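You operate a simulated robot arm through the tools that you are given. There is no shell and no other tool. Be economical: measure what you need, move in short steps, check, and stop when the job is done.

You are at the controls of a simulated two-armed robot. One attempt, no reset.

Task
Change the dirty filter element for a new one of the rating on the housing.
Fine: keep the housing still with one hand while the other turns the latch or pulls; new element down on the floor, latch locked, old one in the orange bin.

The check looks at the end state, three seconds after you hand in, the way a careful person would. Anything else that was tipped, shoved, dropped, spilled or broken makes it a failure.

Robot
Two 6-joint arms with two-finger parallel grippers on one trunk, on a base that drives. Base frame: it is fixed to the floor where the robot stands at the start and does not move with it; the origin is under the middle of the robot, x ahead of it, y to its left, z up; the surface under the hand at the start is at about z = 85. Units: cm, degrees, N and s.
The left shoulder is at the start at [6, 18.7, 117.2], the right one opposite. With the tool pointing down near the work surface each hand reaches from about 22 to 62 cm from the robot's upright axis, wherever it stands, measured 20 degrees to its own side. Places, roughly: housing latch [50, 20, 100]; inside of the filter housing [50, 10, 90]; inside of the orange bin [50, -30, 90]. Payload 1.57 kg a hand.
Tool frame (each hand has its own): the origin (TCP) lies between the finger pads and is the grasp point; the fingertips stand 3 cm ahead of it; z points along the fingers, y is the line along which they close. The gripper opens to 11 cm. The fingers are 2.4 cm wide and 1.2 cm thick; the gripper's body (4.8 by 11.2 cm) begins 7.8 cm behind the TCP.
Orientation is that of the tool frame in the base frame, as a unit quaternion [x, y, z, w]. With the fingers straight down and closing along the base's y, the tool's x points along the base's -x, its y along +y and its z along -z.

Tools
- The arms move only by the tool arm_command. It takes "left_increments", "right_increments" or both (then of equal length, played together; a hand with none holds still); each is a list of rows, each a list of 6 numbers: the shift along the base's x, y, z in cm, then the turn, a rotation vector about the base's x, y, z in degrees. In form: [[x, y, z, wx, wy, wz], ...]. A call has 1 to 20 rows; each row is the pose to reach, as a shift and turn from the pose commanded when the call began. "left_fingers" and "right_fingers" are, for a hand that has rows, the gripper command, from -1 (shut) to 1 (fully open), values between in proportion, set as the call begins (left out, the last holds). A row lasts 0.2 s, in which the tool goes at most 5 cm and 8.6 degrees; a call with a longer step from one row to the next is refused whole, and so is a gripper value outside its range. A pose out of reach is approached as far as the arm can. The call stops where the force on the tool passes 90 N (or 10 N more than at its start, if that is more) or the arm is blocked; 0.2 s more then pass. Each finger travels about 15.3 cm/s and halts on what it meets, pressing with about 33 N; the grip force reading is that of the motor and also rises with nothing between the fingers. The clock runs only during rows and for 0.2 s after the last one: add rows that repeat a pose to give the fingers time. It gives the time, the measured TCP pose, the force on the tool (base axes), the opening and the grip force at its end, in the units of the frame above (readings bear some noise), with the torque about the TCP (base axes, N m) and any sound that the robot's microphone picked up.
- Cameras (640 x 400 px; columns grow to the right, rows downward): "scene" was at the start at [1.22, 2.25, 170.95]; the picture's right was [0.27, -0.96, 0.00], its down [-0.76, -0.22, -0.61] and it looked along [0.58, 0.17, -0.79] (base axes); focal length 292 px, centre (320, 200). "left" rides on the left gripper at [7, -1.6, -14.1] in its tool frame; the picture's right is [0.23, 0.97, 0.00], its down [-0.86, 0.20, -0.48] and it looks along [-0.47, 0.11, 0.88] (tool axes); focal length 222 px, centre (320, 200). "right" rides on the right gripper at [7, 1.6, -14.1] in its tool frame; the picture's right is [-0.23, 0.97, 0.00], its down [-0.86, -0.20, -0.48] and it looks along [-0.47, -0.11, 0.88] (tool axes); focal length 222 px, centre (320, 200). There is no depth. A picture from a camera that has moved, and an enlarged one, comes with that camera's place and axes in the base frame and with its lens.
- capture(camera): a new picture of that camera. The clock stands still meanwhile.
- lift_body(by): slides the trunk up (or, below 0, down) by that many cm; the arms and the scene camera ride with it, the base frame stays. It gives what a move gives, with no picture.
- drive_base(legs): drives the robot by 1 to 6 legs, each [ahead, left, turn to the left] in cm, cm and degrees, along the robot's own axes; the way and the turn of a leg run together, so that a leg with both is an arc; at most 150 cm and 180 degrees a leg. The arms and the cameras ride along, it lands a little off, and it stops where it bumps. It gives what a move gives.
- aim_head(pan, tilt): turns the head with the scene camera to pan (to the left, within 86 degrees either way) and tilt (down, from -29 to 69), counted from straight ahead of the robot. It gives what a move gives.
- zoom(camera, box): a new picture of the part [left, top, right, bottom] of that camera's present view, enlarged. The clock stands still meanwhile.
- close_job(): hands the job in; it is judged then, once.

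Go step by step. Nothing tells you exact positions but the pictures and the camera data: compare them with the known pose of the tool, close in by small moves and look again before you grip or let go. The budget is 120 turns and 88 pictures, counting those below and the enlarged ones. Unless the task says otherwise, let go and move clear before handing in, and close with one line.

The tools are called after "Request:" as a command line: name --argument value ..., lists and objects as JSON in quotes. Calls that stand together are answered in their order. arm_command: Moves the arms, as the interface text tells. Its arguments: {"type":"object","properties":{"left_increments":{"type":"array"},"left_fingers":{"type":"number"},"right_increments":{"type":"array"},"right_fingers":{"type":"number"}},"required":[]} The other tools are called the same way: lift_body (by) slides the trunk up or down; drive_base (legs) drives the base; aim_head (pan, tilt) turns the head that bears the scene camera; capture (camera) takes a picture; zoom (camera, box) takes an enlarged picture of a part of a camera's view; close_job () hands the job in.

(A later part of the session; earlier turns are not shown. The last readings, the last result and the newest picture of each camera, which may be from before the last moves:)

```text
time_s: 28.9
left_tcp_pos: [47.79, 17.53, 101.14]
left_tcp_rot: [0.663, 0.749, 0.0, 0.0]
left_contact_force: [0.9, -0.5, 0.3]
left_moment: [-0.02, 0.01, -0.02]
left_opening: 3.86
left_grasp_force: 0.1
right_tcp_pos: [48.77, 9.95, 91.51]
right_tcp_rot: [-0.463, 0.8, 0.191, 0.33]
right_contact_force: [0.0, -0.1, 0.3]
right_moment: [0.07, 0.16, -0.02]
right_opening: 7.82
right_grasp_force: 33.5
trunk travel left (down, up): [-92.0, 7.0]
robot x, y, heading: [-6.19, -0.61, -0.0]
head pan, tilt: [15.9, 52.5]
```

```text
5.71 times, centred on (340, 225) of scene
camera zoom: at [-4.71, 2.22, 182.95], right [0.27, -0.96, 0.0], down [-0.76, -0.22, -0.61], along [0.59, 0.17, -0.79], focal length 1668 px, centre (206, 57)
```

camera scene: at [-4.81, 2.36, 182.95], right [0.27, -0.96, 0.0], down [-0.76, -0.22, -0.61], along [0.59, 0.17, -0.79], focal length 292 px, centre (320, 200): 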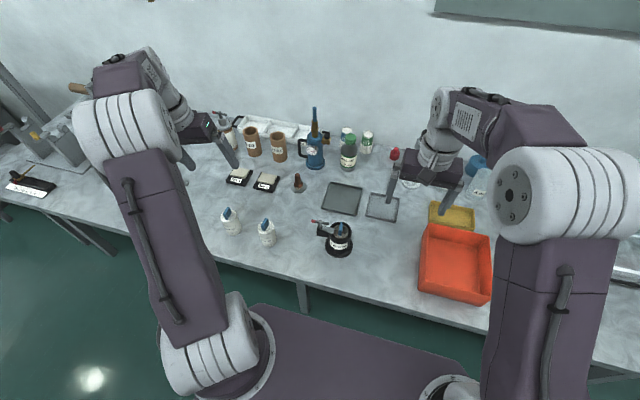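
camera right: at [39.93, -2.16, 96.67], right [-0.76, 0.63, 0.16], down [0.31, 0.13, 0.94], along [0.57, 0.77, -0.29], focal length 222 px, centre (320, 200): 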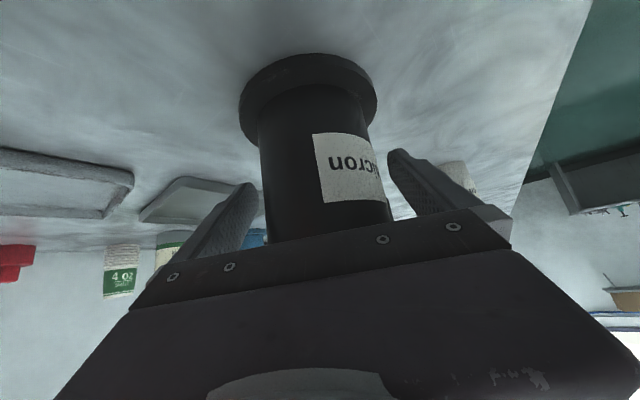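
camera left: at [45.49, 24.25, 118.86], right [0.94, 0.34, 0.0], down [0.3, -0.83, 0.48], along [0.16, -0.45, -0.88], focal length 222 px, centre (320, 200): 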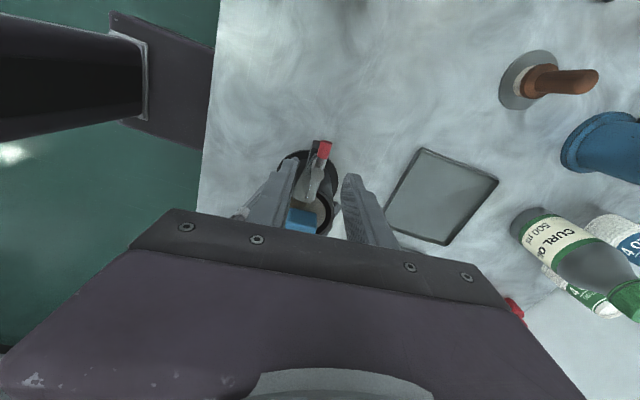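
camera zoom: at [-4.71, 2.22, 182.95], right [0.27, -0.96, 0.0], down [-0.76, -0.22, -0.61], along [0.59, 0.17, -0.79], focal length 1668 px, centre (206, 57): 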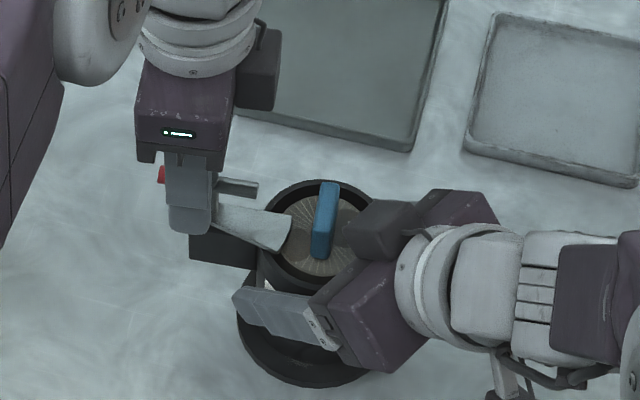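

Aligned with the bar. I'll raise 0.6 cm for tip clearance over the plate, then close.

Request:
arm_command --left_increments '[[0, 0, 0.6, 0, 0, 0]]'

Request:
arm_command --left_increments '[[0, 0, 0, 0, 0, 0], [0, 0, 0, 0, 0, 0], [0, 0, 0, 0, 0, 0]]' --left_fingers -1

Request:
zoom --camera "left" --box '[240, 110, 400, 250]'

```text
time_s: 29.3
left_tcp_pos: [47.63, 17.52, 101.76]
left_tcp_rot: [0.662, 0.749, 0.0, -0.001]
left_contact_force: [-0.4, -0.1, 0.9]
left_moment: [0.02, -0.01, -0.06]
left_opening: 3.85
left_grasp_force: 0.0
right_tcp_pos: [48.79, 9.93, 91.5]
right_tcp_rot: [-0.463, 0.8, 0.191, 0.331]
right_contact_force: [1.2, -0.3, 0.7]
right_moment: [0.06, 0.21, 0.03]
right_opening: 7.82
right_grasp_force: 32.3
trunk travel left (down, up): [-92.0, 7.0]
robot x, y, heading: [-5.85, 0.03, -0.1]
head pan, tilt: [15.9, 52.5]
```

```text
time_s: 30.1
left_tcp_pos: [47.76, 17.48, 101.78]
left_tcp_rot: [0.662, 0.749, 0.001, 0.001]
left_contact_force: [17.0, 4.3, -0.4]
left_moment: [0.57, -0.41, 0.2]
left_opening: 1.22
left_grasp_force: 29.0
right_tcp_pos: [48.78, 9.97, 91.44]
right_tcp_rot: [-0.464, 0.799, 0.191, 0.33]
right_contact_force: [-13.8, -3.1, 10.0]
right_moment: [-0.03, -0.83, 1.06]
right_opening: 7.84
right_grasp_force: 32.5
trunk travel left (down, up): [-92.0, 7.0]
robot x, y, heading: [-5.9, -0.21, -0.1]
head pan, tilt: [15.9, 52.5]
```

```text
2.86 times, centred on (320, 180) of left
camera zoom: at [45.19, 24.25, 115.94], right [0.94, 0.34, 0.0], down [0.3, -0.83, 0.48], along [0.17, -0.45, -0.88], focal length 635 px, centre (320, 257)
```

zoom: 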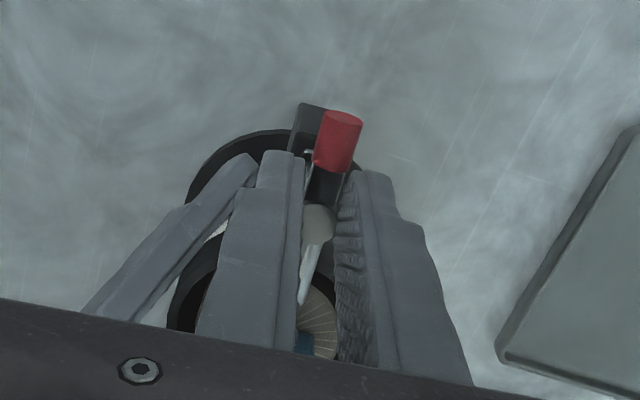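

Gripped, with a slight side load because the post sits a touch further +x. I'll recentre and try a small counter-clockwise turn, watching the torque.

Request:
arm_command --left_increments '[[0.25, 0.05, 0, 0, 0, 0], [0.25, 0.05, 0, 0, 0, 4], [0.25, 0.05, 0, 0, 0, 8], [0.25, 0.05, 0, 0, 0, 12], [0.25, 0.05, 0, 0, 0, 12]]'

Request:
zoom --camera "scene" --box '[290, 190, 390, 260]'

```text
time_s: 31.3
left_tcp_pos: [47.94, 17.43, 101.91]
left_tcp_rot: [0.581, 0.814, -0.001, -0.002]
left_contact_force: [-6.2, -4.5, 8.6]
left_moment: [-0.77, -0.07, -0.07]
left_opening: 1.22
left_grasp_force: 28.8
right_tcp_pos: [48.82, 9.77, 91.42]
right_tcp_rot: [-0.462, 0.801, 0.189, 0.33]
right_contact_force: [3.5, 4.4, -4.3]
right_moment: [-0.04, 0.61, -0.31]
right_opening: 7.85
right_grasp_force: 32.6
trunk travel left (down, up): [-92.0, 7.0]
robot x, y, heading: [-6.02, -0.13, 0.1]
head pan, tilt: [15.9, 52.5]
```

```text
5.71 times, centred on (340, 225) of scene
camera zoom: at [-4.76, 2.26, 182.94], right [0.27, -0.96, 0.0], down [-0.76, -0.22, -0.61], along [0.59, 0.17, -0.79], focal length 1668 px, centre (206, 57)
```

zoom: 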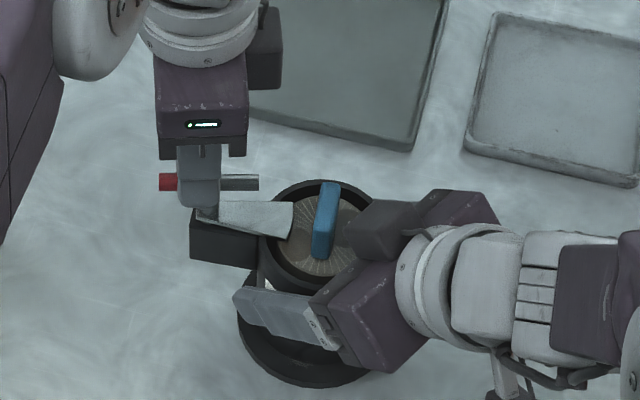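

The latch turns freely counter-clockwise with low torque, and the plate follows. I'll keep turning in stages.

Request:
arm_command --left_increments '[[0, 0, 0, 0, 0, 8], [0, 0, 0, 0, 0, 16], [0, 0, 0, 0, 0, 24], [0, 0, 0, 0, 0, 32], [0, 0, 0, 0, 0, 40], [0, 0, 0, 0, 0, 48], [0, 0, 0, 0, 0, 48]]'

Request:
zoom --camera "scene" --box '[290, 190, 390, 260]'

```text
time_s: 32.9
left_tcp_pos: [47.96, 17.4, 101.74]
left_tcp_rot: [0.199, 0.98, -0.001, -0.002]
left_contact_force: [-11.4, -11.6, -5.1]
left_moment: [-0.05, 1.02, -0.13]
left_opening: 1.21
left_grasp_force: 29.8
right_tcp_pos: [48.81, 10.0, 91.63]
right_tcp_rot: [-0.462, 0.8, 0.191, 0.332]
right_contact_force: [11.0, 11.1, 7.9]
right_moment: [-0.38, 0.26, -0.78]
right_opening: 7.83
right_grasp_force: 32.9
trunk travel left (down, up): [-92.0, 7.0]
robot x, y, heading: [-6.06, -0.06, -0.1]
head pan, tilt: [15.9, 52.5]
```

```text
5.71 times, centred on (340, 225) of scene
camera zoom: at [-4.71, 2.24, 182.95], right [0.27, -0.96, 0.0], down [-0.76, -0.22, -0.61], along [0.59, 0.17, -0.79], focal length 1668 px, centre (206, 57)
```

zoom: 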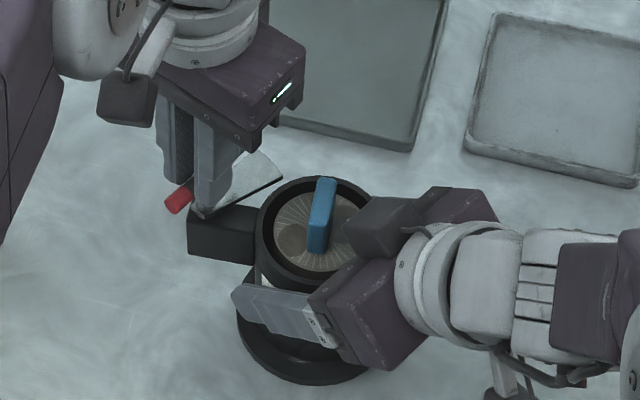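

Request:
arm_command --left_increments '[[-0.1, -0.1, 0, 0, 0, 8], [-0.1, -0.1, 0, 0, 0, 16], [-0.1, -0.1, 0, 0, 0, 24], [-0.1, -0.1, 0, 0, 0, 30], [-0.1, -0.1, 0, 0, 0, 30]]'

Request:
zoom --camera "scene" --box '[290, 190, 390, 260]'

```text
time_s: 34.1
left_tcp_pos: [47.92, 17.3, 101.81]
left_tcp_rot: [-0.061, 0.998, 0.0, 0.0]
left_contact_force: [-7.4, -18.0, -10.8]
left_moment: [-0.56, 0.55, -0.2]
left_opening: 1.22
left_grasp_force: 29.4
right_tcp_pos: [48.72, 9.91, 91.47]
right_tcp_rot: [-0.464, 0.8, 0.192, 0.33]
right_contact_force: [6.8, 16.1, 15.8]
right_moment: [-0.08, 0.07, -0.51]
right_opening: 7.85
right_grasp_force: 32.9
trunk travel left (down, up): [-92.0, 7.0]
robot x, y, heading: [-6.18, -0.2, -0.4]
head pan, tilt: [15.9, 52.5]
```

```text
5.71 times, centred on (340, 225) of scene
camera zoom: at [-4.7, 2.19, 182.95], right [0.27, -0.96, 0.0], down [-0.76, -0.22, -0.61], along [0.59, 0.17, -0.79], focal length 1668 px, centre (206, 57)
```

zoom: 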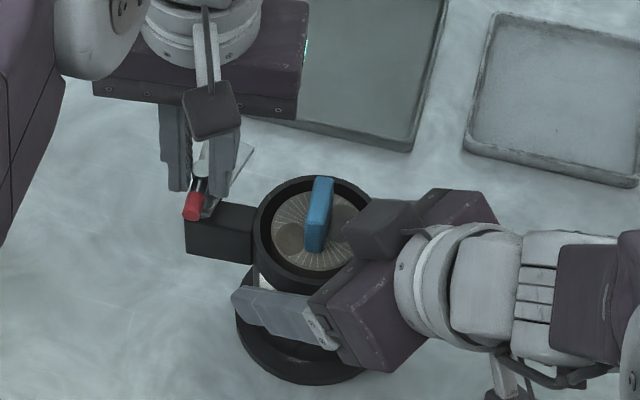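

The latch is open. I'll release it, rise, and move over the old element's tab, where the yaw already matches.

Request:
arm_command --left_increments '[[0, 0, 0, 0, 0, 0], [0, 0, 0, 0, 0, 0], [0, 0, 3, 0, 0, 0], [0, 0, 7, 0, 0, 0], [0.2, -4, 8, 0, 0, 0], [0.5, -7.5, 8, 0, 0, 0], [0.5, -7.5, 8, 0, 0, 0]]' --left_fingers -0.3

Request:
zoom --camera "left" --box '[200, 80, 420, 230]'

Request:
zoom --camera "scene" --box '[290, 190, 390, 260]'

```text
time_s: 35.7
left_tcp_pos: [48.52, 9.75, 109.85]
left_tcp_rot: [-0.061, 0.998, 0.0, -0.001]
left_contact_force: [0.3, 0.0, -0.5]
left_moment: [0.02, 0.01, -0.02]
left_opening: 3.84
left_grasp_force: 0.0
right_tcp_pos: [48.83, 10.11, 91.41]
right_tcp_rot: [-0.463, 0.801, 0.19, 0.329]
right_contact_force: [-0.7, 1.1, -0.8]
right_moment: [-0.06, -0.03, 0.02]
right_opening: 7.84
right_grasp_force: 32.7
trunk travel left (down, up): [-92.0, 7.0]
robot x, y, heading: [-5.75, -0.1, -0.2]
head pan, tilt: [15.9, 52.5]
```

```text
2.67 times, centred on (310, 155) of left
camera zoom: at [41.68, 7.36, 123.97], right [-0.34, 0.94, 0.0], down [0.83, 0.3, 0.48], along [0.45, 0.16, -0.88], focal length 592 px, centre (347, 320)
```

zoom: 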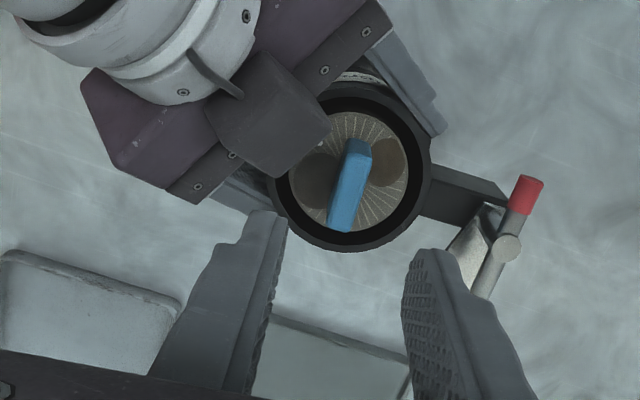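

```text
5.71 times, centred on (340, 225) of scene
camera zoom: at [-4.63, 2.42, 182.95], right [0.27, -0.96, 0.0], down [-0.76, -0.22, -0.61], along [0.58, 0.17, -0.79], focal length 1668 px, centre (206, 57)
```

zoom: 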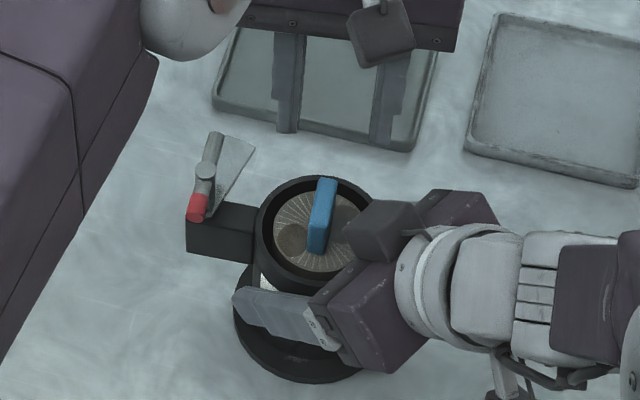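

The old element's tab is at (48.8, 10.1), running about 9° off x. The right hand's motor box sits close to where my left finger will go, so I'll back the right hand off 1.4 cm and regrip.

Request:
arm_command --right_increments '[[0, 0, 0, 0, 0, 0], [-0.35, -0.6, -0.15, 0, 0, 0], [-0.7, -1.2, -0.3, 0, 0, 0], [-0.7, -1.2, -0.3, 0, 0, 0]]' --right_fingers 0.7

Request:
arm_command --right_increments '[[0, 0, 0, 0, 0, 0], [0, 0, 0, 0, 0, 0], [0, 0, 0, 0, 0, 0]]' --right_fingers -1 --left_increments '[[0.4, 0.1, -3, 0, 0, 2], [0.8, 0.3, -6, 0, 0, 2], [0.8, 0.3, -7, 0, 0, 2]]' --left_fingers -0.5

Request:
zoom --camera "left" --box '[220, 80, 420, 220]'

Request:
zoom --camera "scene" --box '[290, 190, 390, 260]'

```text
time_s: 36.7
left_tcp_pos: [48.38, 9.76, 109.92]
left_tcp_rot: [-0.061, 0.998, 0.0, -0.001]
left_contact_force: [1.0, 0.6, 0.0]
left_moment: [0.0, -0.02, -0.01]
left_opening: 3.87
left_grasp_force: 0.0
right_tcp_pos: [48.09, 8.72, 91.26]
right_tcp_rot: [-0.463, 0.8, 0.191, 0.33]
right_contact_force: [-0.1, -0.4, -0.2]
right_moment: [-0.01, 0.0, 0.01]
right_opening: 9.36
right_grasp_force: 0.0
trunk travel left (down, up): [-92.0, 7.0]
robot x, y, heading: [-6.21, -0.18, -0.2]
head pan, tilt: [15.9, 52.5]
```

```text
time_s: 37.5
left_tcp_pos: [49.08, 10.11, 102.79]
left_tcp_rot: [-0.078, 0.997, 0.0, 0.0]
left_contact_force: [-0.5, -0.1, -0.2]
left_moment: [-0.01, -0.02, 0.01]
left_opening: 2.76
left_grasp_force: 0.0
right_tcp_pos: [48.05, 8.87, 91.11]
right_tcp_rot: [-0.463, 0.8, 0.19, 0.33]
right_contact_force: [0.3, -1.6, 2.0]
right_moment: [-0.12, 0.04, 0.05]
right_opening: 7.82
right_grasp_force: 32.9
trunk travel left (down, up): [-92.0, 7.0]
robot x, y, heading: [-6.13, 0.1, 0.2]
head pan, tilt: [15.9, 52.5]
```

```text
2.86 times, centred on (320, 150) of left
camera zoom: at [42.35, 7.35, 116.98], right [-0.38, 0.93, 0.0], down [0.81, 0.33, 0.48], along [0.44, 0.18, -0.88], focal length 635 px, centre (320, 343)
```

zoom: 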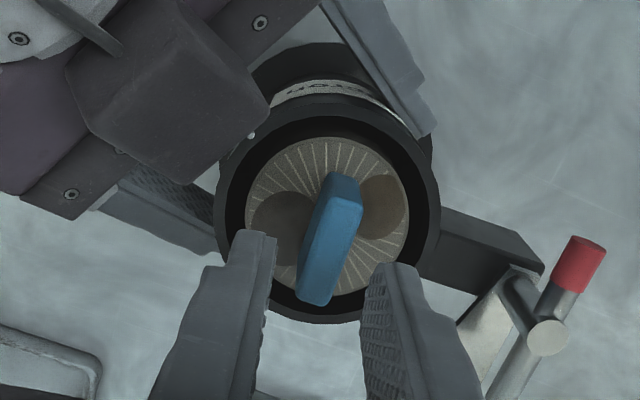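

```text
5.71 times, centred on (340, 225) of scene
camera zoom: at [-4.74, 2.21, 182.96], right [0.27, -0.96, 0.0], down [-0.76, -0.22, -0.61], along [0.59, 0.17, -0.79], focal length 1668 px, centre (206, 57)
```

zoom: 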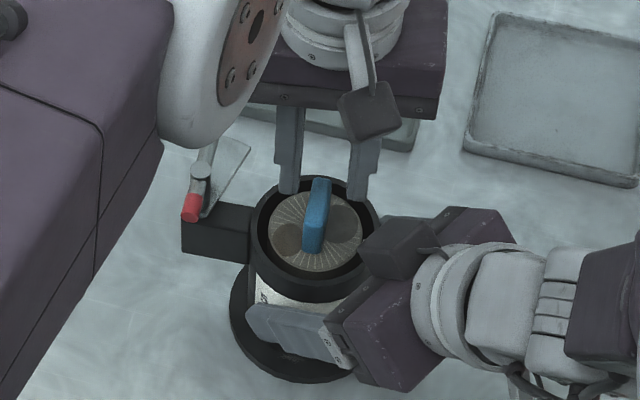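

The fingers line up with the tab, which is about 0.35 cm further +y. I'll descend onto it with that correction.

Request:
arm_command --left_increments '[[0, 0.35, -2, 0, 0, 0], [0, 0.35, -4, 0, 0, 0], [0, 0.35, -5, 0, 0, 0], [0, 0.35, -5, 0, 0, 0]]'

Request:
zoom --camera "left" --box '[220, 80, 420, 220]'

Request:
zoom --camera "scene" --box '[290, 190, 390, 260]'

```text
time_s: 38.5
left_tcp_pos: [49.17, 10.37, 98.28]
left_tcp_rot: [-0.079, 0.997, -0.001, 0.001]
left_contact_force: [-14.5, 2.6, 56.9]
left_moment: [0.16, 0.7, 0.01]
left_opening: 2.75
left_grasp_force: 0.0
right_tcp_pos: [47.78, 8.81, 91.32]
right_tcp_rot: [-0.462, 0.802, 0.189, 0.33]
right_contact_force: [23.9, 1.5, -15.5]
right_moment: [0.2, 0.72, -0.41]
right_opening: 7.87
right_grasp_force: 32.9
trunk travel left (down, up): [-92.0, 7.0]
robot x, y, heading: [-6.0, -0.07, 0.1]
head pan, tilt: [15.9, 52.5]
```

```text
2.86 times, centred on (320, 150) of left
camera zoom: at [42.32, 7.67, 112.32], right [-0.38, 0.93, 0.0], down [0.81, 0.33, 0.48], along [0.45, 0.18, -0.88], focal length 635 px, centre (320, 343)
```

zoom: 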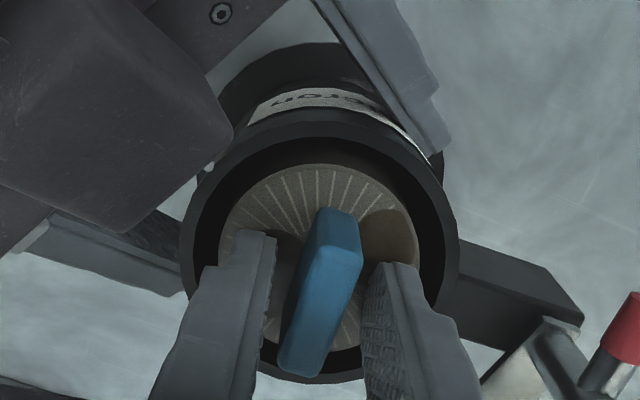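

```text
5.71 times, centred on (340, 225) of scene
camera zoom: at [-5.13, 2.17, 183.02], right [0.27, -0.96, 0.0], down [-0.76, -0.22, -0.61], along [0.59, 0.17, -0.79], focal length 1668 px, centre (206, 57)
```

zoom: 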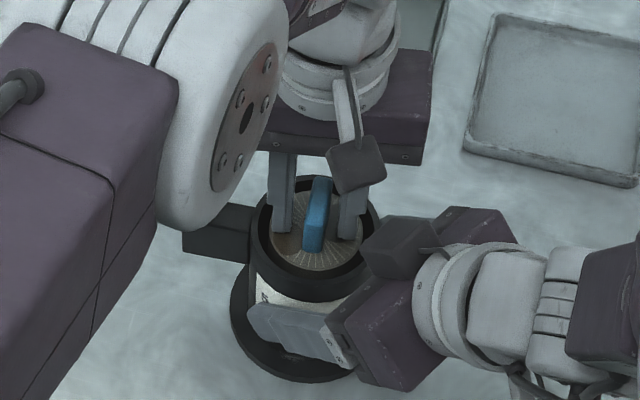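

The fingertips touched the element top, at z about 95.2. I'll raise 0.7 cm and grip the tab.

Request:
arm_command --left_increments '[[0, 0, 0.5, 0, 0, 0], [0, 0, 0.5, 0, 0, 0]]'

Request:
arm_command --left_increments '[[0, 0, 0, 0, 0, 0], [0, 0, 0, 0, 0, 0], [0, 0, 0, 0, 0, 0]]' --left_fingers -1

```text
time_s: 39.1
left_tcp_pos: [48.92, 10.36, 98.29]
left_tcp_rot: [-0.077, 0.997, 0.001, 0.0]
left_contact_force: [2.5, 0.5, 4.4]
left_moment: [-0.04, -0.18, 0.02]
left_opening: 2.69
left_grasp_force: 0.1
right_tcp_pos: [47.91, 8.79, 91.3]
right_tcp_rot: [-0.464, 0.799, 0.191, 0.333]
right_contact_force: [-0.5, -9.0, 13.0]
right_moment: [-0.34, 0.2, 0.19]
right_opening: 7.83
right_grasp_force: 32.8
trunk travel left (down, up): [-92.0, 7.0]
robot x, y, heading: [-6.25, 0.06, -0.1]
head pan, tilt: [15.9, 52.5]
```

```text
time_s: 39.9
left_tcp_pos: [48.95, 10.42, 98.27]
left_tcp_rot: [-0.079, 0.997, 0.001, -0.001]
left_contact_force: [-1.6, -3.5, -7.4]
left_moment: [-0.16, 0.09, -0.74]
left_opening: 1.33
left_grasp_force: 29.6
right_tcp_pos: [47.99, 8.81, 91.27]
right_tcp_rot: [-0.464, 0.799, 0.191, 0.331]
right_contact_force: [-0.3, -0.5, 17.6]
right_moment: [0.35, -0.08, 0.79]
right_opening: 7.82
right_grasp_force: 33.1
trunk travel left (down, up): [-92.0, 7.0]
robot x, y, heading: [-5.88, 0.27, -0.3]
head pan, tilt: [15.9, 52.5]
```

The tab is gripped (1.3 cm). Pulling the old element straight up while the right hand holds the housing.

Request:
arm_command --left_increments '[[0, 0, 0.5, 0, 0, 0], [0, 0, 1, 0, 0, 0], [0, 0, 2, 0, 0, 0], [0, 0, 3, 0, 0, 0], [0, 0, 3, 0, 0, 0]]'

Request:
zoom --camera "scene" --box '[290, 180, 390, 250]'

```text
time_s: 41.1
left_tcp_pos: [49.03, 10.42, 101.47]
left_tcp_rot: [-0.078, 0.997, 0.001, 0.001]
left_contact_force: [0.7, 0.0, -0.3]
left_moment: [0.02, 0.03, 0.01]
left_opening: 1.12
left_grasp_force: 28.8
right_tcp_pos: [47.88, 8.89, 91.28]
right_tcp_rot: [-0.463, 0.8, 0.19, 0.331]
right_contact_force: [1.6, 3.6, 17.7]
right_moment: [0.98, -0.1, -0.05]
right_opening: 7.8
right_grasp_force: 33.1
trunk travel left (down, up): [-92.0, 7.0]
robot x, y, heading: [-6.07, -0.17, -0.2]
head pan, tilt: [15.9, 52.5]
```

```text
5.71 times, centred on (340, 215) of scene
camera zoom: at [-5.0, 2.24, 182.96], right [0.27, -0.96, 0.0], down [-0.76, -0.22, -0.61], along [0.59, 0.17, -0.79], focal length 1668 px, centre (206, 114)
```

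zoom: 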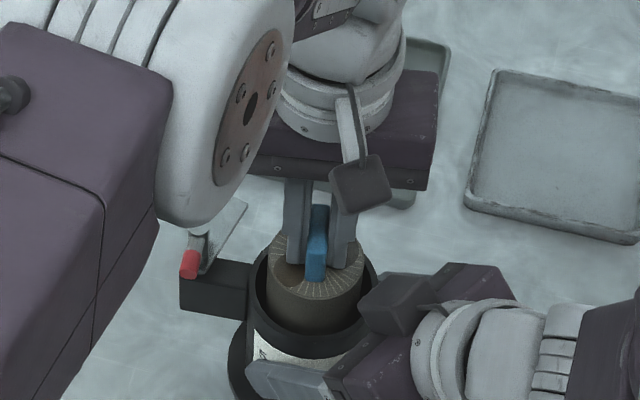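

It's sliding out cleanly. Continuing up until clear.

Request:
arm_command --left_increments '[[0, 0, 2, 0, 0, 0], [0, 0, 4, 0, 0, 0], [0, 0, 6, 0, 0, 0], [0, 0, 8, 0, 0, 0], [0, 0, 11, 0, 0, 0], [0, 0, 14, 0, 0, 0], [0, 0, 17, 0, 0, 0], [0, 0, 17, 0, 0, 0]]'

Request:
capture --camera "scene"

```text
time_s: 42.9
left_tcp_pos: [49.07, 10.42, 118.56]
left_tcp_rot: [-0.078, 0.997, -0.001, 0.0]
left_contact_force: [-1.1, -0.4, -1.1]
left_moment: [0.0, 0.04, -0.01]
left_opening: 1.13
left_grasp_force: 28.4
right_tcp_pos: [47.94, 8.84, 91.3]
right_tcp_rot: [-0.462, 0.8, 0.19, 0.331]
right_contact_force: [4.4, 3.4, 21.7]
right_moment: [0.6, -0.25, -0.05]
right_opening: 7.82
right_grasp_force: 33.1
trunk travel left (down, up): [-92.0, 7.0]
robot x, y, heading: [-5.76, 0.11, -0.3]
head pan, tilt: [15.9, 52.5]
```

```text
38 pictures are left
camera scene: at [-5.01, 2.26, 182.96], right [0.27, -0.96, 0.0], down [-0.76, -0.22, -0.61], along [0.59, 0.17, -0.79], focal length 292 px, centre (320, 200)
```

scene: 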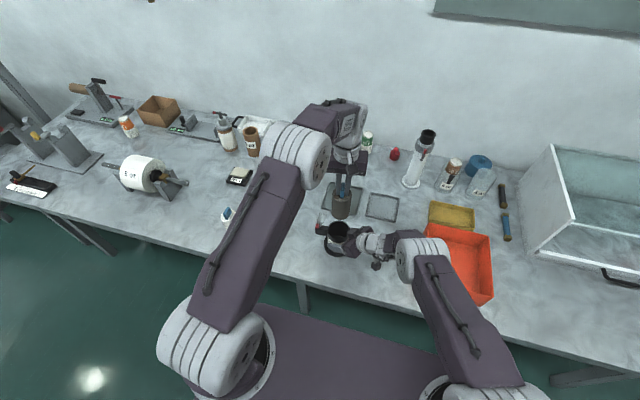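

The old element is out. Rather than drive, I'll hand it over in mid-air: the right hand opens, backs off, rises 20 cm in the same posture, and takes the element body.

Request:
arm_command --right_increments '[[0, 0, 0, 0, 0, 0], [0, 0, 0, 0, 0, 0], [-0.4, -0.7, 0, 0, 0, 0], [-0.8, -1.4, 0, 0, 0, 0], [-0.8, -1.4, 3, 0, 0, 0], [-0.8, -1.4, 7, 0, 0, 0], [-0.8, -1.4, 11, 0, 0, 0], [-0.8, -1.4, 15, 0, 0, 0], [-0.8, -1.4, 18.7, 0, 0, 0], [-0.8, -1.4, 18.7, 0, 0, 0]]' --right_fingers 1

Request:
zoom --camera "scene" --box '[260, 140, 420, 260]'

Request:
capture --camera "right"

```text
time_s: 45.1
left_tcp_pos: [49.12, 10.54, 118.35]
left_tcp_rot: [-0.078, 0.997, 0.0, -0.001]
left_contact_force: [0.5, 0.4, -1.1]
left_moment: [0.01, -0.04, 0.01]
left_opening: 1.1
left_grasp_force: 29.4
right_tcp_pos: [47.37, 7.49, 109.93]
right_tcp_rot: [-0.463, 0.8, 0.191, 0.33]
right_contact_force: [0.6, -0.2, -0.7]
right_moment: [-0.02, 0.0, 0.0]
right_opening: 11.01
right_grasp_force: 0.0
trunk travel left (down, up): [-92.0, 7.0]
robot x, y, heading: [-5.64, -0.09, -0.3]
head pan, tilt: [15.9, 52.5]
```

```text
3.33 times, centred on (340, 200) of scene
camera zoom: at [-4.65, 2.23, 182.95], right [0.27, -0.96, 0.0], down [-0.76, -0.22, -0.61], along [0.58, 0.17, -0.79], focal length 973 px, centre (253, 200)
```

zoom: 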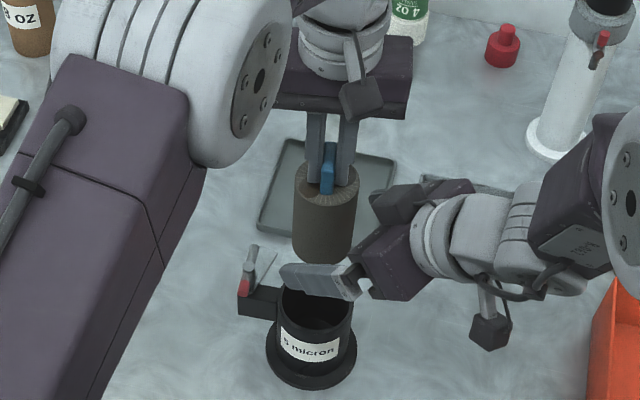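

```text
36 pictures are left
camera right: at [38.49, -4.53, 115.08], right [-0.76, 0.63, 0.16], down [0.31, 0.13, 0.94], along [0.57, 0.77, -0.29], focal length 222 px, centre (320, 200)
```

right: 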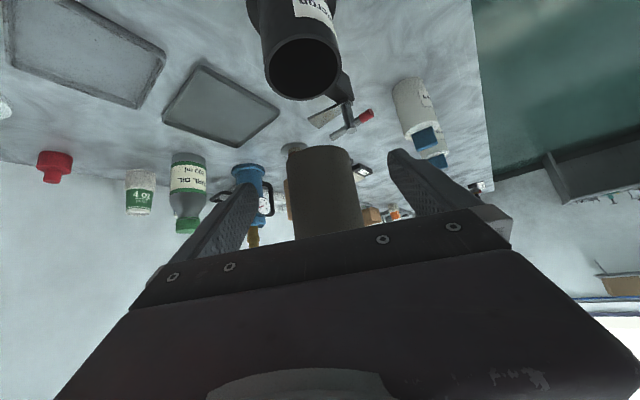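

The element hangs centred between the right fingers. Moving forward and closing on its body.

Request:
arm_command --right_increments '[[0.6, 1, 0.3, 0, 0, 0], [1.3, 2.2, 0.5, 0, 0, 0], [1.3, 2.2, 0.5, 0, 0, 0]]' --right_fingers 0.4

Request:
arm_command --right_increments '[[0, 0, 0, 0, 0, 0], [0, 0, 0, 0, 0, 0], [0, 0, 0, 0, 0, 0]]' --right_fingers -1

```text
time_s: 45.9
left_tcp_pos: [49.21, 10.44, 118.34]
left_tcp_rot: [-0.078, 0.997, 0.0, 0.0]
left_contact_force: [-0.3, -0.2, 0.0]
left_moment: [0.01, -0.03, -0.02]
left_opening: 1.09
left_grasp_force: 28.5
right_tcp_pos: [48.44, 9.74, 110.32]
right_tcp_rot: [-0.463, 0.801, 0.191, 0.33]
right_contact_force: [0.4, -0.6, -0.2]
right_moment: [-0.02, -0.01, 0.01]
right_opening: 7.7
right_grasp_force: 0.0
trunk travel left (down, up): [-92.0, 7.0]
robot x, y, heading: [-6.27, -0.0, -0.2]
head pan, tilt: [15.9, 52.5]
```

```text
time_s: 46.7
left_tcp_pos: [49.25, 10.48, 118.39]
left_tcp_rot: [-0.079, 0.997, -0.001, -0.002]
left_contact_force: [-10.6, 1.8, 5.3]
left_moment: [-0.08, 0.1, -0.02]
left_opening: 1.11
left_grasp_force: 28.6
right_tcp_pos: [48.52, 9.72, 110.26]
right_tcp_rot: [-0.462, 0.801, 0.19, 0.33]
right_contact_force: [12.5, -0.8, -5.5]
right_moment: [0.17, 0.91, -0.12]
right_opening: 5.63
right_grasp_force: 32.8
trunk travel left (down, up): [-92.0, 7.0]
robot x, y, heading: [-6.22, -0.24, -0.2]
head pan, tilt: [15.9, 52.5]
```

The right hand has the element (5.6 cm). Releasing with the left and lifting it away.

Request:
arm_command --left_increments '[[0, 0, 0, 0, 0, 0], [0, 0, 0, 0, 0, 0], [0, 0, 3, 0, 0, 0], [0, 0, 7, 0, 0, 0], [0, 3, 9, 0, 0, 0], [0, 8, 10, 0, 0, 0], [0, 13, 10, 0, 0, 0], [0, 18, 10, 0, 0, 0], [0, 18, 10, 0, 0, 0]]' --left_fingers -0.4

Request:
zoom --camera "scene" --box '[260, 140, 580, 340]'

```text
refused: row 6 steps farther than a row can; nothing moved
```

```text
2.00 times, centred on (420, 240) of scene
camera zoom: at [-4.7, 2.24, 182.95], right [0.27, -0.96, 0.0], down [-0.76, -0.22, -0.61], along [0.59, 0.17, -0.79], focal length 584 px, centre (120, 120)
```

zoom: 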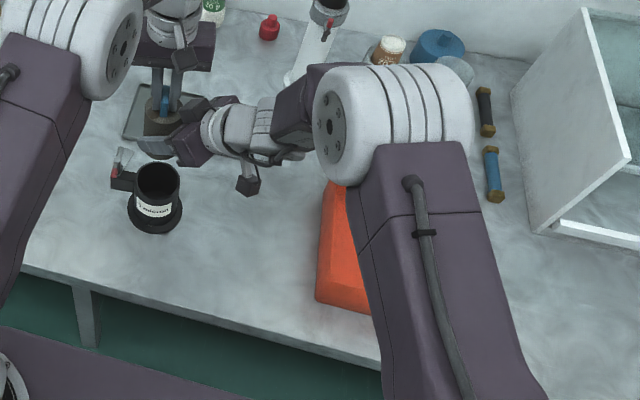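

Request:
arm_command --left_increments '[[0, 0, 0, 0, 0, 0], [0, 0, 0, 0, 0, 0], [0, 0, 3, 0, 0, 0], [0, 0, 7, 0, 0, 0], [0, 3, 9, 0, 0, 0], [0, 7, 10, 0, 0, 0], [0, 11, 10, 0, 0, 0], [0, 15, 10, 0, 0, 0], [-1, 19, 10, 0, 0, 0], [-3, 23, 10, 0, 0, 0], [-3, 23, 10, 0, 0, 0]]' --left_fingers -0.4

```text
time_s: 49.1
left_tcp_pos: [46.0, 33.5, 128.29]
left_tcp_rot: [-0.078, 0.997, 0.0, -0.001]
left_contact_force: [0.5, 0.3, 0.4]
left_moment: [0.0, 0.03, 0.03]
left_opening: 3.31
left_grasp_force: 0.1
right_tcp_pos: [48.55, 9.65, 110.31]
right_tcp_rot: [-0.463, 0.8, 0.191, 0.33]
right_contact_force: [0.4, -0.8, 0.3]
right_moment: [0.0, 0.0, 0.04]
right_opening: 5.64
right_grasp_force: 33.1
trunk travel left (down, up): [-92.0, 7.0]
robot x, y, heading: [-5.99, -0.13, -0.1]
head pan, tilt: [15.9, 52.5]
```

The right hand now holds the old element alone. Lifting and carrying it over the orange bin, yawing back a bit on the way.

Request:
arm_command --right_increments '[[0, -2, 3, 0, 0, 0], [0, -5, 5, 0, 0, 0], [0.3, -9, 6, 0, 0, -5], [0.6, -13, 6, 0, 0, -10], [0.9, -17, 6, 0, 0, -15], [1.2, -21, 6, 0, 0, -20], [1.5, -25, 6, 0, 0, -25], [1.8, -29, 6, 0, 0, -30], [2.1, -33, 6, 0, 0, -35], [2.4, -37, 6, 0, 0, -40], [2.4, -39, 6, 0, 0, -40], [2.4, -39, 6, 0, 0, -40]]'

Request:
capture --camera "scene"

Request:
capture --camera "right"

```text
time_s: 51.7
left_tcp_pos: [45.96, 33.53, 128.42]
left_tcp_rot: [-0.078, 0.997, 0.0, -0.002]
left_contact_force: [0.5, 0.2, -0.1]
left_moment: [0.0, 0.03, -0.01]
left_opening: 3.31
left_grasp_force: 0.1
right_tcp_pos: [50.81, -29.43, 116.32]
right_tcp_rot: [-0.161, 0.91, 0.066, 0.376]
right_contact_force: [-0.2, 0.1, -1.3]
right_moment: [0.03, 0.02, 0.01]
right_opening: 5.62
right_grasp_force: 32.9
trunk travel left (down, up): [-92.0, 7.0]
robot x, y, heading: [-5.89, 0.09, -0.0]
head pan, tilt: [15.9, 52.5]
```

```text
34 pictures are left
camera scene: at [-4.69, 2.27, 182.95], right [0.27, -0.96, 0.0], down [-0.76, -0.22, -0.61], along [0.59, 0.17, -0.79], focal length 292 px, centre (320, 200)
```

scene: 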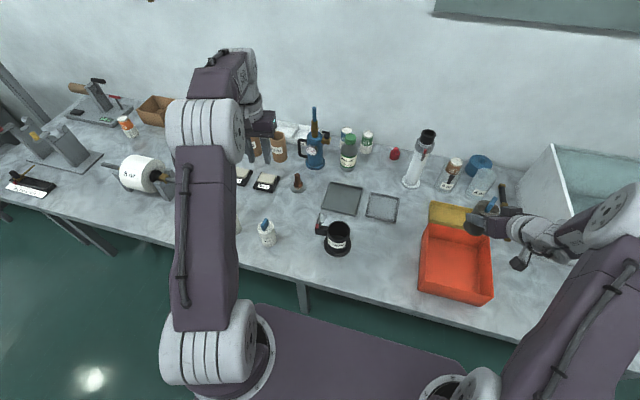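

```text
33 pictures are left
camera right: at [36.34, -33.02, 121.47], right [-0.18, 0.97, 0.16], down [0.32, -0.09, 0.94], along [0.93, 0.22, -0.29], focal length 222 px, centre (320, 200)
```

right: 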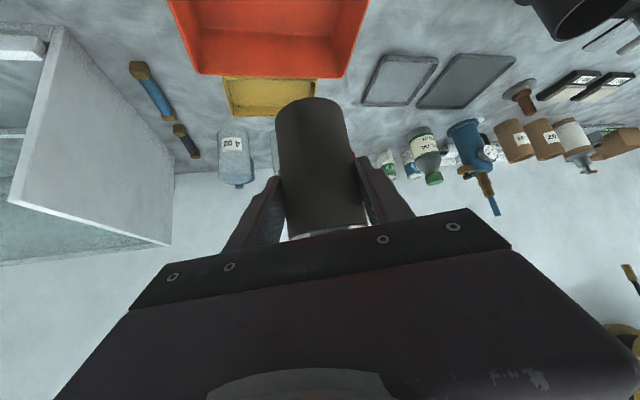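

The element is over the bin's middle. Lowering into the bin.

Request:
arm_command --right_increments '[[0, 0, -4.5, 0, 0, 0], [0, 0, -9, 0, 0, 0], [0, 0, -13.5, 0, 0, 0], [0, 0, -17.5, 0, 0, 0], [0, 0, -20, 0, 0, 0], [0, 0, -22, 0, 0, 0], [0, 0, -22, 0, 0, 0]]'

Request:
zoom --camera "scene" --box '[390, 190, 550, 310]'

```text
time_s: 53.3
left_tcp_pos: [46.07, 33.48, 128.33]
left_tcp_rot: [-0.078, 0.997, 0.0, -0.001]
left_contact_force: [-1.1, 1.1, -0.2]
left_moment: [-0.02, -0.03, 0.01]
left_opening: 3.31
left_grasp_force: 0.0
right_tcp_pos: [50.79, -29.43, 94.3]
right_tcp_rot: [-0.16, 0.911, 0.065, 0.375]
right_contact_force: [0.4, -0.3, -0.4]
right_moment: [0.02, 0.03, 0.03]
right_opening: 5.61
right_grasp_force: 32.9
trunk travel left (down, up): [-92.0, 7.0]
robot x, y, heading: [-5.97, -0.08, -0.0]
head pan, tilt: [15.9, 52.5]
```

```text
3.33 times, centred on (470, 250) of scene
camera zoom: at [-4.71, 2.24, 182.95], right [0.27, -0.96, 0.0], down [-0.76, -0.22, -0.61], along [0.59, 0.17, -0.79], focal length 973 px, centre (-180, 33)
```

zoom: 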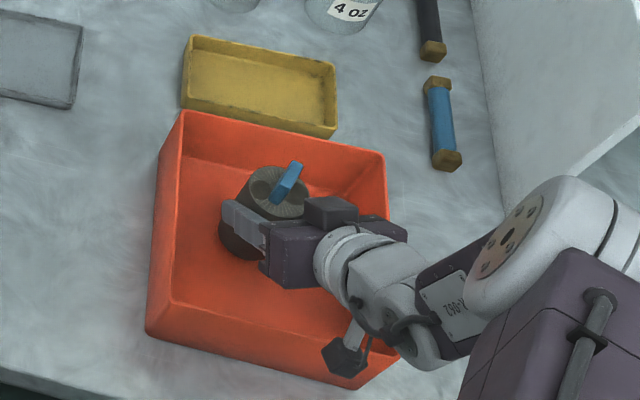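

Request:
arm_command --right_increments '[[0, 0, -0.8, 0, 0, 0], [0, 0, -1.6, 0, 0, 0], [0, 0, -2.2, 0, 0, 0], [0, 0, -2.2, 0, 0, 0]]'

Request:
arm_command --right_increments '[[0, 0, 0, 0, 0, 0], [0, 0, 0, 0, 0, 0], [0, 0, 0, 0, 0, 0], [0, 0, 4, 0, 0, 0], [0, 0, 8, 0, 0, 0], [0, 0, 12, 0, 0, 0], [0, 0, 16, 0, 0, 0], [0, 0, 20, 0, 0, 0], [0, 0, 24, 0, 0, 0]]' --right_fingers 0.7

Request:
zoom --camera "scene" --box '[390, 190, 550, 310]'

```text
time_s: 54.3
left_tcp_pos: [45.95, 33.5, 128.33]
left_tcp_rot: [-0.078, 0.997, 0.0, 0.0]
left_contact_force: [0.5, -0.4, 0.0]
left_moment: [-0.01, -0.02, -0.02]
left_opening: 3.31
left_grasp_force: 0.0
right_tcp_pos: [50.85, -29.45, 92.32]
right_tcp_rot: [-0.162, 0.91, 0.066, 0.375]
right_contact_force: [0.8, -1.4, 5.6]
right_moment: [0.05, -0.27, -0.04]
right_opening: 5.6
right_grasp_force: 33.2
trunk travel left (down, up): [-92.0, 7.0]
robot x, y, heading: [-5.76, -0.08, -0.2]
head pan, tilt: [15.9, 52.5]
```

```text
time_s: 56.3
left_tcp_pos: [45.89, 33.54, 128.36]
left_tcp_rot: [-0.079, 0.997, -0.001, 0.001]
left_contact_force: [-0.5, 0.5, 0.3]
left_moment: [0.0, 0.0, -0.01]
left_opening: 3.31
left_grasp_force: 0.0
right_tcp_pos: [50.8, -29.33, 116.32]
right_tcp_rot: [-0.162, 0.91, 0.066, 0.376]
right_contact_force: [0.3, 0.4, 0.8]
right_moment: [0.05, 0.03, 0.01]
right_opening: 9.35
right_grasp_force: 0.0
trunk travel left (down, up): [-92.0, 7.0]
robot x, y, heading: [-6.15, -0.11, -0.1]
head pan, tilt: [15.9, 52.5]
```

```text
3.33 times, centred on (470, 250) of scene
camera zoom: at [-4.85, 2.33, 182.95], right [0.27, -0.96, 0.0], down [-0.76, -0.22, -0.61], along [0.59, 0.17, -0.79], focal length 973 px, centre (-180, 33)
```

zoom: 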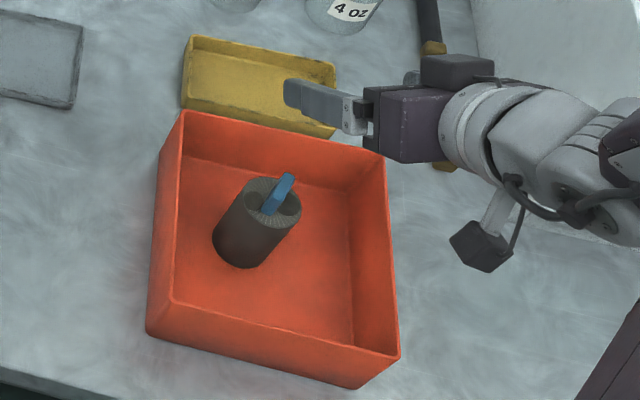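

The old element is standing in the bin. Next I'll hover the left hand over the new 5 micron element and bring the right hand back above the housing.

Request:
arm_command --left_increments '[[-0.3, 0.3, -2.2, 0, 0, -1.2], [-0.6, 0.5, -4.4, 0, 0, -2.4], [-0.9, 0.8, -6.6, 0, 0, -3.6], [-1.2, 1, -8.8, 0, 0, -4.8], [-1.4, 1.3, -11, 0, 0, -6], [-1.7, 1.5, -13.2, 0, 0, -7.2], [-2, 1.8, -15.4, 0, 0, -8.4], [-2.3, 2, -17.6, 0, 0, -9.6], [-2.6, 2.3, -19.8, 0, 0, -10.8], [-2.8, 2.5, -22, 0, 0, -12], [-2.8, 2.5, -22, 0, 0, -12]]' --right_increments '[[-0.4, 3.7, 0, 0, 0, 4], [-0.7, 7.4, 0, 0, 0, 8], [-1.1, 11, 0, 0, 0, 12], [-1.4, 14.6, 0, 0, 0, 16], [-1.8, 18.3, 0, 0, 0, 20], [-2.1, 22, 0, 0, 0, 24], [-2.5, 25.6, 0, 0, 0, 28], [-2.8, 29.3, 0, 0, 0, 32], [-3.2, 33, 0, 0, 0, 36], [-3.6, 36.5, 0, 0, 0, 40], [-3.6, 36.5, 0, 0, 0, 40]]' --right_fingers 1

Request:
zoom --camera "left" --box '[220, 80, 420, 220]'

Request:
capture --camera "right"

```text
time_s: 58.7
left_tcp_pos: [43.19, 35.94, 106.5]
left_tcp_rot: [0.026, 1.0, 0.0, -0.001]
left_contact_force: [0.2, -0.3, -0.3]
left_moment: [0.02, -0.01, 0.02]
left_opening: 3.3
left_grasp_force: 0.1
right_tcp_pos: [47.06, 7.24, 116.09]
right_tcp_rot: [-0.463, 0.8, 0.19, 0.331]
right_contact_force: [-0.4, -0.1, -0.8]
right_moment: [0.0, 0.01, -0.01]
right_opening: 11.01
right_grasp_force: 0.1
trunk travel left (down, up): [-92.0, 7.0]
robot x, y, heading: [-5.53, 0.12, -0.1]
head pan, tilt: [15.9, 52.5]
```

```text
2.86 times, centred on (320, 150) of left
camera zoom: at [36.12, 34.65, 120.48], right [-0.18, 0.98, 0.0], down [0.86, 0.15, 0.48], along [0.47, 0.08, -0.88], focal length 635 px, centre (320, 343)
```

zoom: 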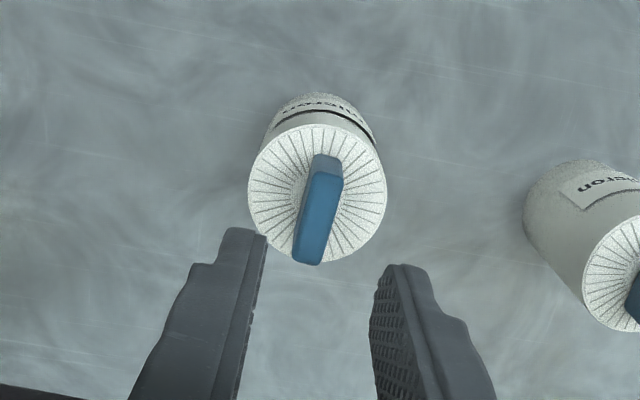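

```text
29 pictures are left
camera right: at [38.27, -4.87, 121.18], right [-0.76, 0.62, 0.16], down [0.31, 0.13, 0.94], along [0.57, 0.77, -0.29], focal length 222 px, centre (320, 200)
```

right: 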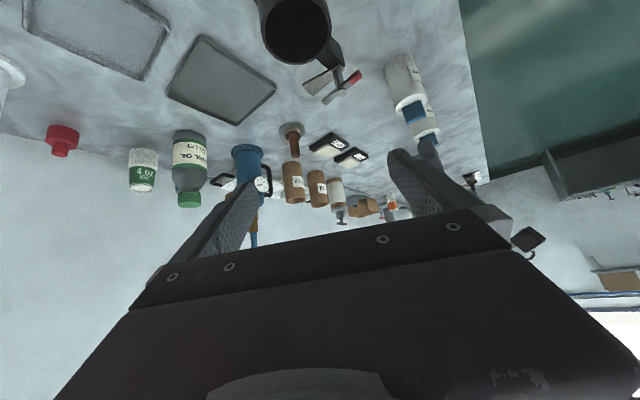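

The fingers are aligned with the new tab, needing +0.35 cm in x. Descending onto it.

Request:
arm_command --left_increments '[[0.2, 0, -3, 0, 0, 0], [0.35, 0, -6, 0, 0, 0], [0.35, 0, -8, 0, 0, 0], [0.35, 0, -8.5, 0, 0, 0], [0.35, 0, -8.5, 0, 0, 0]]'

Request:
zoom --camera "left" --box '[220, 80, 420, 220]'

Request:
zoom --camera "scene" --box '[200, 180, 340, 270]'

```text
time_s: 59.9
left_tcp_pos: [43.78, 35.97, 97.86]
left_tcp_rot: [0.026, 1.0, 0.001, 0.0]
left_contact_force: [0.4, 0.1, -1.0]
left_moment: [0.02, 0.0, 0.0]
left_opening: 3.29
left_grasp_force: 0.1
right_tcp_pos: [47.1, 7.23, 116.03]
right_tcp_rot: [-0.463, 0.8, 0.191, 0.33]
right_contact_force: [-0.3, -0.2, -0.7]
right_moment: [-0.02, 0.0, 0.0]
right_opening: 10.99
right_grasp_force: 0.0
trunk travel left (down, up): [-92.0, 7.0]
robot x, y, heading: [-5.71, 0.15, -0.1]
head pan, tilt: [15.9, 52.5]
```

```text
2.86 times, centred on (320, 150) of left
camera zoom: at [36.66, 34.72, 111.98], right [-0.18, 0.98, 0.0], down [0.87, 0.15, 0.48], along [0.47, 0.08, -0.88], focal length 635 px, centre (320, 343)
```

zoom: 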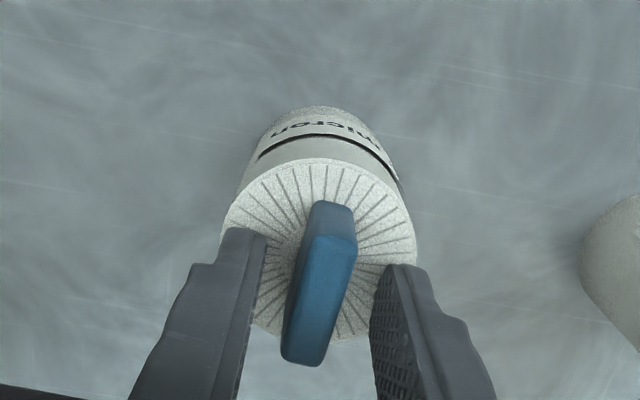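

```text
4.44 times, centred on (270, 225) of scene
camera zoom: at [-4.69, 2.27, 182.95], right [0.27, -0.96, 0.0], down [-0.76, -0.22, -0.61], along [0.59, 0.17, -0.79], focal length 1297 px, centre (542, 89)
```

zoom: 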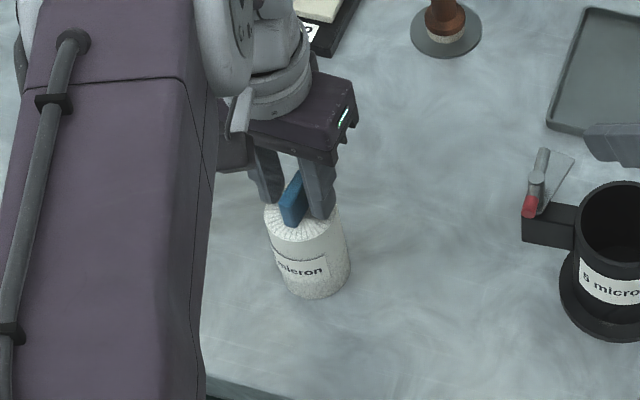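

Well placed and no contact yet. Gripping the new tab and lifting.

Request:
arm_command --left_increments '[[0, 0, 0, 0, 0, 0], [0, 0, 0, 0, 0, 0], [0, 0, 0, 0, 0, 0]]' --left_fingers -1

Request:
arm_command --left_increments '[[0, 0, 2, 0, 0, 0], [0, 0, 5, 0, 0, 0], [0, 0, 9, 0, 0, 0], [0, 0, 13, 0, 0, 0], [0, 0, 17, 0, 0, 0], [0, 0, 20.5, 0, 0, 0], [0, 0, 20.5, 0, 0, 0]]' --right_increments '[[0, 0, -3, 0, 0, 0], [0, 0, -7, 0, 0, 0], [0, 0, -11, 0, 0, 0], [0, 0, -15, 0, 0, 0], [0, 0, -18, 0, 0, 0], [0, 0, -19, 0, 0, 0], [0, 0, -19, 0, 0, 0]]'

Request:
capture --camera "right"

Request:
capture --camera "scene"

```text
time_s: 60.7
left_tcp_pos: [43.76, 35.92, 97.93]
left_tcp_rot: [0.026, 1.0, 0.0, -0.001]
left_contact_force: [0.4, 0.8, -0.4]
left_moment: [0.0, -0.02, -0.01]
left_opening: 1.1
left_grasp_force: 29.7
right_tcp_pos: [47.13, 7.28, 115.87]
right_tcp_rot: [-0.463, 0.8, 0.191, 0.33]
right_contact_force: [0.2, -0.5, -0.1]
right_moment: [-0.02, -0.01, 0.03]
right_opening: 10.97
right_grasp_force: 0.1
trunk travel left (down, up): [-92.0, 7.0]
robot x, y, heading: [-5.8, -0.17, -0.1]
head pan, tilt: [15.9, 52.5]
```

```text
time_s: 62.3
left_tcp_pos: [43.65, 36.03, 118.56]
left_tcp_rot: [0.027, 1.0, -0.001, -0.001]
left_contact_force: [-0.6, -0.3, -0.1]
left_moment: [0.0, 0.01, 0.04]
left_opening: 1.1
left_grasp_force: 29.0
right_tcp_pos: [47.32, 7.21, 97.21]
right_tcp_rot: [-0.463, 0.8, 0.191, 0.329]
right_contact_force: [0.8, -0.2, -0.1]
right_moment: [-0.01, 0.01, -0.01]
right_opening: 10.99
right_grasp_force: 0.2
trunk travel left (down, up): [-92.0, 7.0]
robot x, y, heading: [-5.93, 0.3, 0.0]
head pan, tilt: [15.9, 52.5]
```

```text
26 pictures are left
camera right: at [38.39, -4.97, 102.34], right [-0.76, 0.63, 0.16], down [0.31, 0.13, 0.94], along [0.57, 0.77, -0.29], focal length 222 px, centre (320, 200)
```

right: 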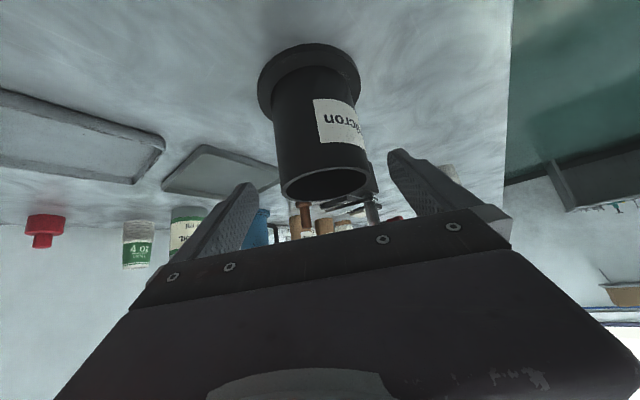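

```text
25 pictures are left
camera scene: at [-4.66, 2.29, 182.95], right [0.27, -0.96, 0.0], down [-0.76, -0.22, -0.61], along [0.58, 0.17, -0.79], focal length 292 px, centre (320, 200)
```

scene: 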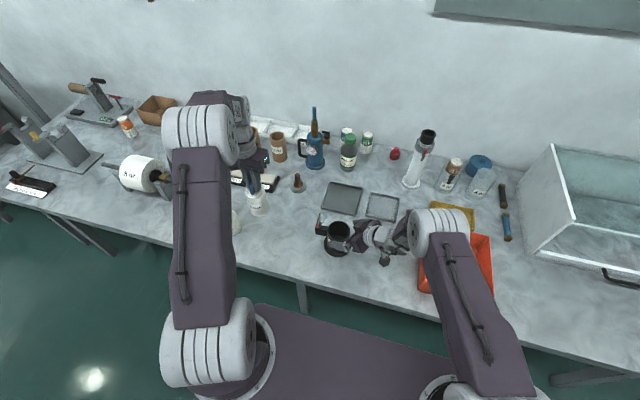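

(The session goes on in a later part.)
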